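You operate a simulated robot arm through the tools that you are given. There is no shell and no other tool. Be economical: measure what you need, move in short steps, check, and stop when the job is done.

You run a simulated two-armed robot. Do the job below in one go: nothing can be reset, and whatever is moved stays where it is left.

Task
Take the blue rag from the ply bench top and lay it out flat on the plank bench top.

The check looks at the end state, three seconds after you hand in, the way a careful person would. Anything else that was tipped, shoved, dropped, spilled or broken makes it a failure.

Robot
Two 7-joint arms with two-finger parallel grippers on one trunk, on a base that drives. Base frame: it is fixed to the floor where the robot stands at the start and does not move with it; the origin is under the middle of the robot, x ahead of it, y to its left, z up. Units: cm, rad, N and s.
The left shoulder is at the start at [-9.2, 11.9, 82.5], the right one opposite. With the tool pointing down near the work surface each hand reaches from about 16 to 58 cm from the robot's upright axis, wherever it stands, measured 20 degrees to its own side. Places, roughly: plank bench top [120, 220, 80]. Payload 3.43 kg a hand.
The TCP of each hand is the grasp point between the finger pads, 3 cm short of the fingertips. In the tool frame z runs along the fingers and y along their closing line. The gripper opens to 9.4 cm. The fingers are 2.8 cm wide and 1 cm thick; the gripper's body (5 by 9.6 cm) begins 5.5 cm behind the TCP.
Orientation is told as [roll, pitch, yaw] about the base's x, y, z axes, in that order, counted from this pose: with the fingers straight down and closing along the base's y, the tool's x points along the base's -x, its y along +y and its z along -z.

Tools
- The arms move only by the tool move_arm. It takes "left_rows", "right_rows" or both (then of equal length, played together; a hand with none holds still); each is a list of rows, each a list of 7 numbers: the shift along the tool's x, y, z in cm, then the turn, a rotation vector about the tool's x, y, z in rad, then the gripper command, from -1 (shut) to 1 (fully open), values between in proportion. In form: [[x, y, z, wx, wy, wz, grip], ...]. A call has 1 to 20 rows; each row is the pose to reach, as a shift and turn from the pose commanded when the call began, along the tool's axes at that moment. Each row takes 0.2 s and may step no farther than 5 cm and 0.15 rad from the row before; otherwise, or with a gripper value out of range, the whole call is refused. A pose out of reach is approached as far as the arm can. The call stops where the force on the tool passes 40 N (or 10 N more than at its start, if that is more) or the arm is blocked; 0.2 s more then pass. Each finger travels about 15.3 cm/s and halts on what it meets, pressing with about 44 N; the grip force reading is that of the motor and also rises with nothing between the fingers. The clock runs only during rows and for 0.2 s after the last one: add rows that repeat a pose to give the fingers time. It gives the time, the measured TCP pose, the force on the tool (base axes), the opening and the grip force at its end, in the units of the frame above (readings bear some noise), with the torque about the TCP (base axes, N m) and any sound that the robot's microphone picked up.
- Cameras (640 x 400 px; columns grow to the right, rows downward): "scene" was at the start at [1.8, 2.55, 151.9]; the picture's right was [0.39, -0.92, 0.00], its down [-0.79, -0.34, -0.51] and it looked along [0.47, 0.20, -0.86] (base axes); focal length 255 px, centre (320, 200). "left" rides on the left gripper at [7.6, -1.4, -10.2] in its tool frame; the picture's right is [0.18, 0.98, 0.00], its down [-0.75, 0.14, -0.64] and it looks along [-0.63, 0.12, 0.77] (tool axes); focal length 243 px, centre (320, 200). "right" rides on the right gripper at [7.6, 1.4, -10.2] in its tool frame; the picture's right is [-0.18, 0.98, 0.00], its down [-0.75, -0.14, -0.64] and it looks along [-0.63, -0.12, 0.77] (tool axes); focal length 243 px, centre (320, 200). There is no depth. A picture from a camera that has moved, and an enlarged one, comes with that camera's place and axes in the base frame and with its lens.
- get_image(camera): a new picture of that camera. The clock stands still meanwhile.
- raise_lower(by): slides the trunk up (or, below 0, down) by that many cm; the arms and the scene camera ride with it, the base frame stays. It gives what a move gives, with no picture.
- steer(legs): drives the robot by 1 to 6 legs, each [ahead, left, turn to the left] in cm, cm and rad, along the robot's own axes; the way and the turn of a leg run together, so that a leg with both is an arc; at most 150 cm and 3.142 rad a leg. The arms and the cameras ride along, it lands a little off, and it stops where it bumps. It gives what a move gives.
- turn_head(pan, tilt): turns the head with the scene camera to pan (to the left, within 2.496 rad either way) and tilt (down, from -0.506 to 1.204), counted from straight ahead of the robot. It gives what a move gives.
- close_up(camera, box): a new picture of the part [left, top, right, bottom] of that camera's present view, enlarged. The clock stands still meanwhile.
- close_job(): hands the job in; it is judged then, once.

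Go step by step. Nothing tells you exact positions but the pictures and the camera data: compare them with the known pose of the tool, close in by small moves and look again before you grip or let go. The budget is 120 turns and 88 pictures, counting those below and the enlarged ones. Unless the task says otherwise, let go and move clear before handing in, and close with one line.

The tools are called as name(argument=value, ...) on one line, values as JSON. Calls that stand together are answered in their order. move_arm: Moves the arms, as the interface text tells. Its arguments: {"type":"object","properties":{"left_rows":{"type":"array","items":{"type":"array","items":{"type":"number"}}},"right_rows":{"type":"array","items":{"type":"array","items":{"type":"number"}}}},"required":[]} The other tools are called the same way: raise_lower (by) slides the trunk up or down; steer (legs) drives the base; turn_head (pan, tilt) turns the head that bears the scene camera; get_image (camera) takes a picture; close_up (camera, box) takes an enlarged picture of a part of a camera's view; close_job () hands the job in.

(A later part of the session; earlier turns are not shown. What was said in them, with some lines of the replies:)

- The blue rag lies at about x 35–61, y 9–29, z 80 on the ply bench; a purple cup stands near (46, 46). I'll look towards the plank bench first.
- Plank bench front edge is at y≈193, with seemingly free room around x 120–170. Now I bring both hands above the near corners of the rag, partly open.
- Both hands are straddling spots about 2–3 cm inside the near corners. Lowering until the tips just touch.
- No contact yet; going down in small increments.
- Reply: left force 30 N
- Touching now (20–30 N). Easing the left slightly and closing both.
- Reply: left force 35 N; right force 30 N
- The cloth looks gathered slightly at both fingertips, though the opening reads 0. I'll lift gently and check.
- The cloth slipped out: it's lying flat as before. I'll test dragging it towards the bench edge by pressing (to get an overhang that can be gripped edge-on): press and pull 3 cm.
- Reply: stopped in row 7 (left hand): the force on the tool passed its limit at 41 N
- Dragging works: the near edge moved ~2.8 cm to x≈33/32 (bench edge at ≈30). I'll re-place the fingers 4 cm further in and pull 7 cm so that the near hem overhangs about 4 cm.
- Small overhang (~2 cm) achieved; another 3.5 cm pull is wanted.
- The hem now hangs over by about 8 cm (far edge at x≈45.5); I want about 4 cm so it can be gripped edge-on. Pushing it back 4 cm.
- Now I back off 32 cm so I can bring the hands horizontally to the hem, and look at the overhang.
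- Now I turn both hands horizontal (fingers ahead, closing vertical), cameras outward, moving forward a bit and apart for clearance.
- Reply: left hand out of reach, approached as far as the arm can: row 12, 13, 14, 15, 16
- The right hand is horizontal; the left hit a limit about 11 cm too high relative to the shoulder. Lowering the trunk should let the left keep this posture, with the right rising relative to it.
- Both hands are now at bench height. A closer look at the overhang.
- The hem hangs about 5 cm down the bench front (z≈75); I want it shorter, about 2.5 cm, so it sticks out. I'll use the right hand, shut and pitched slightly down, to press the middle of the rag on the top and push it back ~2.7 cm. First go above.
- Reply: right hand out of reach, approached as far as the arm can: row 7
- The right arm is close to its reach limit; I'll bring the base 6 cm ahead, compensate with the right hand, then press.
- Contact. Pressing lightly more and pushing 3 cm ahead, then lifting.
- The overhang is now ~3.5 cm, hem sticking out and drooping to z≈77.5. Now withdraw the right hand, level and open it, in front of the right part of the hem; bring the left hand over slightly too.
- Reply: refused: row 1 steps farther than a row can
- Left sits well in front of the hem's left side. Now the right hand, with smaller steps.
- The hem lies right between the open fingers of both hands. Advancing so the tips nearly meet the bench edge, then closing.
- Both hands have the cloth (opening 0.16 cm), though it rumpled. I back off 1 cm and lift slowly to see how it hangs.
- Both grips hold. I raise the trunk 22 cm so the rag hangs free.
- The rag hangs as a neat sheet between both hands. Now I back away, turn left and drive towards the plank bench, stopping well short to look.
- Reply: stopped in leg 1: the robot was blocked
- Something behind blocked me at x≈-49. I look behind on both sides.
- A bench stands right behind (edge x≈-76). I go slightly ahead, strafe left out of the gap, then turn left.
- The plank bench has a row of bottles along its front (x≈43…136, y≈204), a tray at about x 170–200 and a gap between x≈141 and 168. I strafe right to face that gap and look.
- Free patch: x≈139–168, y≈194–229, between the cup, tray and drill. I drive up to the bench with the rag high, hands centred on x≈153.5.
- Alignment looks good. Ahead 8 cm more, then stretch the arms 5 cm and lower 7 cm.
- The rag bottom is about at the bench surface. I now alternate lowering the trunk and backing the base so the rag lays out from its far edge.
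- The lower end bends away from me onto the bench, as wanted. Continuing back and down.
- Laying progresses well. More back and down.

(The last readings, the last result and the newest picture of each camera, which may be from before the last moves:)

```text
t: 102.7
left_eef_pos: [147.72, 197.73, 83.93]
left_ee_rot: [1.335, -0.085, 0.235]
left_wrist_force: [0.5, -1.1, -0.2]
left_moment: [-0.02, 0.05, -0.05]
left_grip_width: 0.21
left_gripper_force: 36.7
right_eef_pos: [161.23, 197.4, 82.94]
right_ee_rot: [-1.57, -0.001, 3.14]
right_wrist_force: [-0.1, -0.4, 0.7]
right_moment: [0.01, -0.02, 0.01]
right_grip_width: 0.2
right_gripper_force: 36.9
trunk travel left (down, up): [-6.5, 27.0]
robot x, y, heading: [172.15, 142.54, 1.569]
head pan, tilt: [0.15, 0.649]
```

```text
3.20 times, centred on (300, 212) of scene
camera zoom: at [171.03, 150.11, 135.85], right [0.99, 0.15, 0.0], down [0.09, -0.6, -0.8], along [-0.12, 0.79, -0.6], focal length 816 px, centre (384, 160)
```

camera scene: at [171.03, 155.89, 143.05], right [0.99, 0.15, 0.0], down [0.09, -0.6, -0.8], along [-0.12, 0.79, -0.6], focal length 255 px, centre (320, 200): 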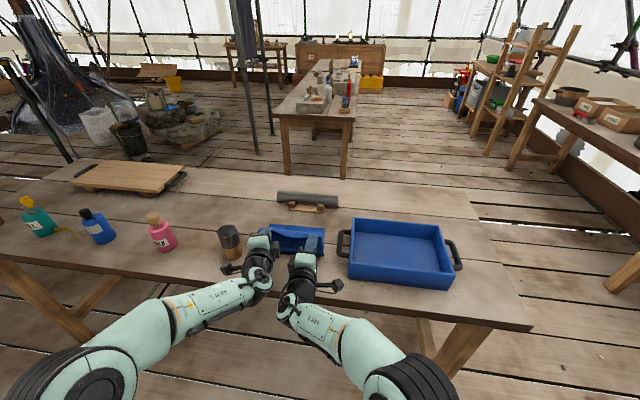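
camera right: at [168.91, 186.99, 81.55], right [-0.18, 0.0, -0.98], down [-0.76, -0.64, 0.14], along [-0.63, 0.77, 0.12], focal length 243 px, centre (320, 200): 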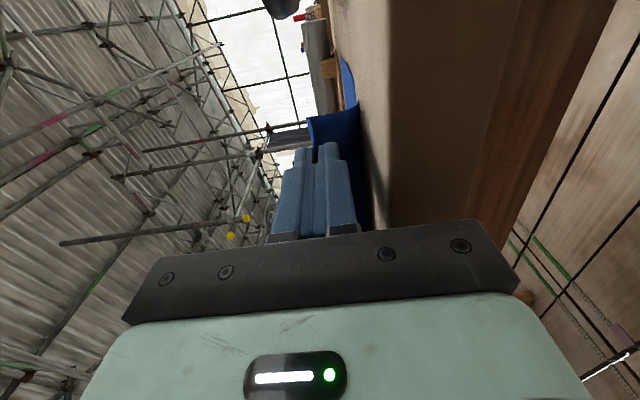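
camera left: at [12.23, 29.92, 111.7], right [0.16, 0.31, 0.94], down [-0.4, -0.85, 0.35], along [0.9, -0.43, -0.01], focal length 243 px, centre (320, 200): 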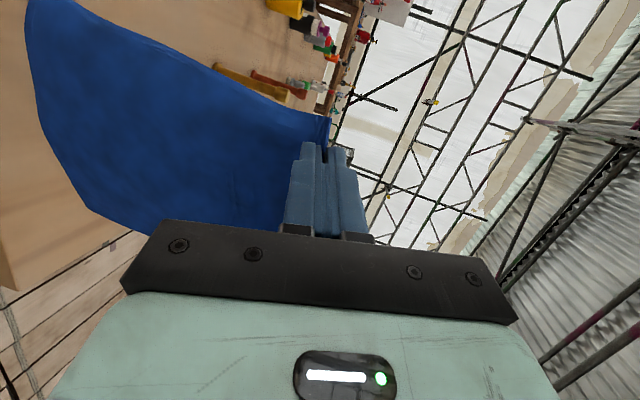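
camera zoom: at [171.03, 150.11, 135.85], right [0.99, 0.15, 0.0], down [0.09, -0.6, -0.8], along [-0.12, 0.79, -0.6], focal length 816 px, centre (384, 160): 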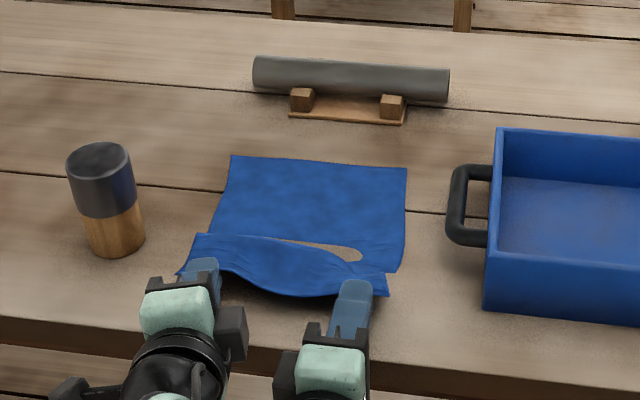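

The far edge lies flat at y≈222; near the fingers there's some slack. I pull back 1.5 cm and lower 1 cm, then look closely.

move_arm(left_rows=[[0.18, -0.16, -0.71, 0, 0, 0, -1], [0.36, -0.32, -1.42, 0, 0, 0, -1], [0.4, -0.8, -1.3, 0, 0, 0, -1], [0.44, -1.29, -1.19, 0, 0, 0, -1], [0.44, -1.29, -1.19, 0, 0, 0, -1]], right_rows=[[0, 0, -0.75, 0, 0, 0, -1], [0, 0, -1.5, 0, 0, 0, -1], [0, 0.5, -1.5, 0, 0, 0, -1], [0, 1, -1.5, 0, 0, 0, -1], [0, 1, -1.5, 0, 0, 0, -1]])

close_up(camera="scene", box=[230, 180, 350, 255])

close_up(camera="right", box=[240, 20, 440, 145])

get_image(camera="left")

```text
t: 103.9
left_eef_pos: [147.51, 196.01, 82.82]
left_ee_rot: [1.339, -0.084, 0.236]
left_wrist_force: [0.3, 0.9, 0.3]
left_moment: [0.0, 0.01, -0.02]
left_grip_width: 0.2
left_gripper_force: 36.7
right_eef_pos: [161.25, 195.72, 81.87]
right_ee_rot: [-1.569, -0.001, 3.138]
right_wrist_force: [0.6, 0.4, -0.1]
right_moment: [-0.01, -0.02, 0.0]
right_grip_width: 0.2
right_gripper_force: 36.7
trunk travel left (down, up): [-6.5, 27.0]
robot x, y, heading: [172.51, 142.51, 1.568]
head pan, tilt: [0.15, 0.649]
```

```text
5.33 times, centred on (290, 218) of scene
camera zoom: at [171.02, 150.13, 135.84], right [0.99, 0.15, 0.0], down [0.09, -0.6, -0.8], along [-0.12, 0.79, -0.6], focal length 1359 px, centre (480, 107)
```

zoom: 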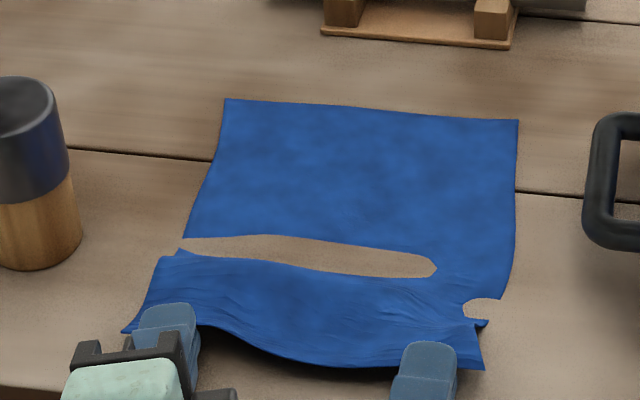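

```text
3.20 times, centred on (340, 82) of right
camera zoom: at [168.89, 185.49, 80.42], right [-0.18, 0.0, -0.98], down [-0.76, -0.64, 0.14], along [-0.63, 0.77, 0.12], focal length 776 px, centre (256, 576)
```

zoom: 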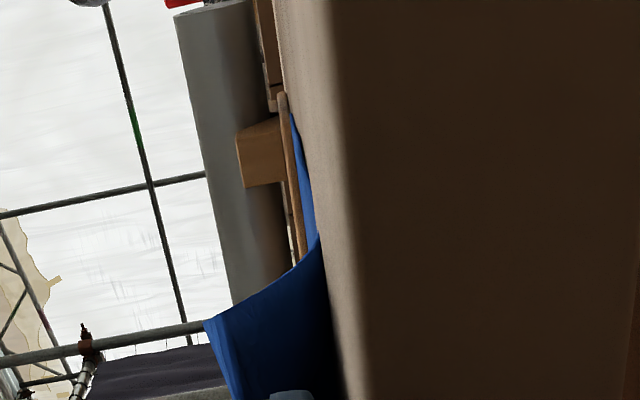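

```text
28 pictures are left
camera left: at [142.5, 184.26, 83.1], right [-0.31, 0.16, 0.94], down [0.85, -0.41, 0.35], along [0.44, 0.9, -0.01], focal length 243 px, centre (320, 200)
```

left: 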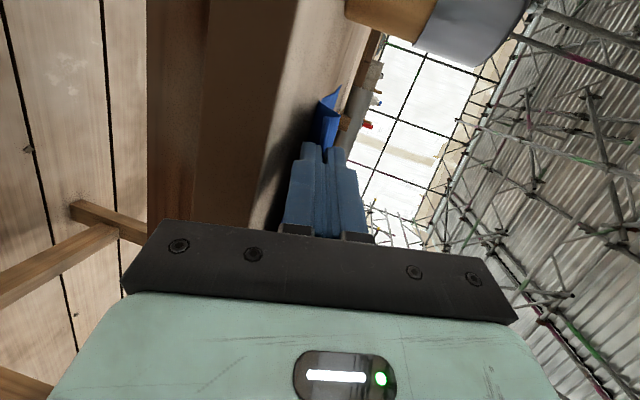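

The cloth's just resting on/at the bench; only its near hem is in the fingers about 1 cm up. I lower a touch, open the fingers a little, and slide them out backwards.

move_arm(left_rows=[[-0.04, -0.4, 0.1, 0, 0, 0, -1], [-0.04, -0.4, 0.1, 0, 0, 0, -0.85], [-0.04, -0.4, 0.1, 0, 0, 0, -0.75], [-0.04, -0.4, 0.1, 0, 0, 0, -0.7], [-0.04, -0.4, 0.1, 0, 0, 0, -0.7]], right_rows=[[0, 0.2, 0, 0, 0, 0, -1], [0, 0.2, 0, 0, 0, 0, -0.85], [0, 0.2, 0, 0, 0, 0, -0.75], [0, 0.2, 0, 0, 0, 0, -0.7], [0, 0.2, 0, 0, 0, 0, -0.7]])

close_up(camera="scene", box=[230, 180, 350, 255])

```text
t: 105.1
left_eef_pos: [147.77, 196.0, 82.44]
left_ee_rot: [1.339, -0.083, 0.233]
left_wrist_force: [0.6, -0.3, 1.6]
left_moment: [0.0, 0.01, -0.03]
left_grip_width: 1.38
left_gripper_force: 0.1
right_eef_pos: [161.31, 195.9, 81.91]
right_ee_rot: [-1.575, 0.002, 3.137]
right_wrist_force: [-0.7, 3.6, 12.8]
right_moment: [0.0, -0.13, 0.08]
right_grip_width: 0.73
right_gripper_force: 0.1
trunk travel left (down, up): [-6.5, 27.0]
robot x, y, heading: [172.22, 142.47, 1.569]
head pan, tilt: [0.15, 0.649]
```

```text
5.33 times, centred on (290, 218) of scene
camera zoom: at [171.02, 150.07, 135.85], right [0.99, 0.15, 0.0], down [0.09, -0.6, -0.8], along [-0.12, 0.79, -0.6], focal length 1359 px, centre (480, 107)
```

zoom: 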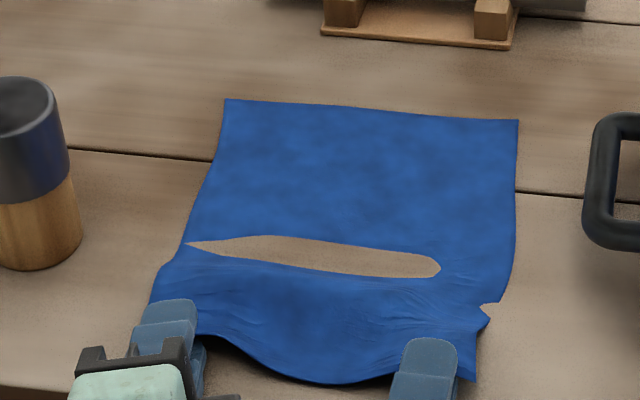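

move_arm(left_rows=[[0, 0.1, 0, 0, 0, 0, -0.7], [0.24, -0.1, -0.95, 0, 0, 0, -0.7], [0.48, -0.3, -1.9, 0, 0, 0, -0.7], [0.71, -0.5, -2.85, 0, 0, 0, -0.7], [0.95, -0.7, -3.8, 0, 0, 0, -0.7], [1.19, -0.9, -4.75, 0, 0, 0, -0.7], [1.43, -1.1, -5.7, 0, 0, 0, -0.7]], right_rows=[[0, -0.3, 0, 0, 0, 0, -0.7], [0, -0.3, -1, 0, 0, 0, -0.7], [0, -0.3, -2, 0, 0, 0, -0.7], [0, -0.3, -3, 0, 0, 0, -0.7], [0, -0.3, -4, 0, 0, 0, -0.7], [0, -0.3, -5, 0, 0, 0, -0.7], [0, -0.3, -6, 0, 0, 0, -0.7]])

close_up(camera="scene", box=[230, 180, 350, 255])

```text
t: 106.7
left_eef_pos: [147.68, 190.26, 82.69]
left_ee_rot: [1.338, -0.084, 0.234]
left_wrist_force: [0.7, 0.3, 0.4]
left_moment: [-0.04, -0.02, 0.02]
left_grip_width: 1.41
left_gripper_force: 0.0
right_eef_pos: [161.32, 189.77, 82.14]
right_ee_rot: [-1.571, 0.001, 3.139]
right_wrist_force: [-0.5, -0.5, 0.6]
right_moment: [0.0, -0.01, 0.0]
right_grip_width: 1.41
right_gripper_force: 0.1
trunk travel left (down, up): [-6.5, 27.0]
robot x, y, heading: [172.26, 142.93, 1.571]
head pan, tilt: [0.15, 0.649]
```

```text
5.33 times, centred on (290, 218) of scene
camera zoom: at [171.02, 150.11, 135.84], right [0.99, 0.15, 0.0], down [0.09, -0.6, -0.8], along [-0.12, 0.79, -0.6], focal length 1359 px, centre (480, 107)
```

zoom: 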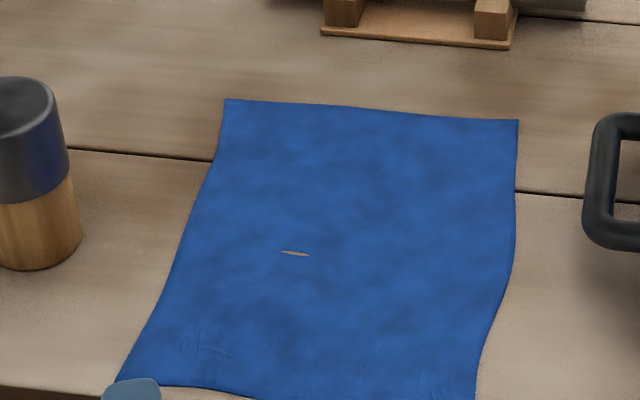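

The rag is laid out flat and free of the fingers. Backing away and taking a final look.

steer(legs=[[-25, 0, 0]])

turn_head(pan=0.25, tilt=0.5)

get_image(camera="scene")

close_up(camera="scene", box=[220, 150, 420, 275])

```text
t: 108.5
left_eef_pos: [147.72, 164.64, 82.64]
left_ee_rot: [1.338, -0.083, 0.235]
left_wrist_force: [0.2, 0.5, 0.3]
left_moment: [0.01, 0.03, 0.0]
left_grip_width: 1.42
left_gripper_force: 0.0
right_eef_pos: [161.31, 164.07, 82.09]
right_ee_rot: [-1.571, 0.0, 3.138]
right_wrist_force: [0.4, 0.6, 0.4]
right_moment: [0.03, -0.02, -0.02]
right_grip_width: 1.42
right_gripper_force: 0.0
trunk travel left (down, up): [-6.5, 27.0]
robot x, y, heading: [172.41, 117.17, 1.572]
head pan, tilt: [0.15, 0.649]
```

```text
t: 109.2
left_eef_pos: [147.69, 164.7, 82.59]
left_ee_rot: [1.338, -0.084, 0.236]
left_wrist_force: [-0.8, -0.2, 0.2]
left_moment: [0.0, 0.01, 0.02]
left_grip_width: 1.43
left_gripper_force: 0.1
right_eef_pos: [161.34, 164.2, 82.07]
right_ee_rot: [-1.57, -0.001, 3.139]
right_wrist_force: [0.6, 0.9, 0.0]
right_moment: [0.02, 0.0, 0.01]
right_grip_width: 1.39
right_gripper_force: 0.1
trunk travel left (down, up): [-6.5, 27.0]
robot x, y, heading: [172.3, 117.6, 1.564]
head pan, tilt: [0.25, 0.499]
```

```text
25 pictures are left
camera scene: at [170.04, 124.74, 137.17], right [0.97, 0.25, 0.0], down [0.12, -0.46, -0.88], along [-0.22, 0.85, -0.48], focal length 255 px, centre (320, 200)
```

scene: 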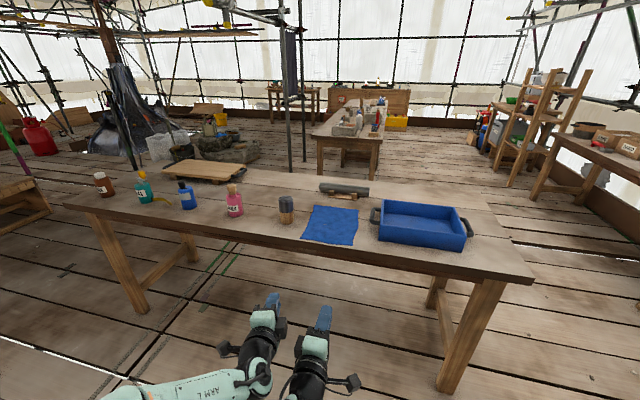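

```text
3.20 times, centred on (320, 212) of scene
camera zoom: at [170.04, 124.74, 137.17], right [0.97, 0.25, 0.0], down [0.12, -0.46, -0.88], along [-0.22, 0.85, -0.48], focal length 816 px, centre (320, 160)
```

zoom: 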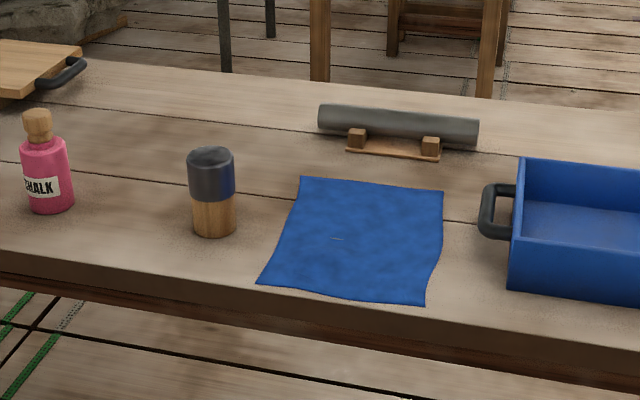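

The rag lies flat and fully on the plank bench top, nothing around it is disturbed, and the hands are clear. Handing in.

close_job()

```text
The job is handed in.
```

The blue rag is laid out flat on the plank bench top, clear of the bottles, brush and tray. While carrying it I backed into the bench behind the start position; from my pictures afterwards nothing looked moved.
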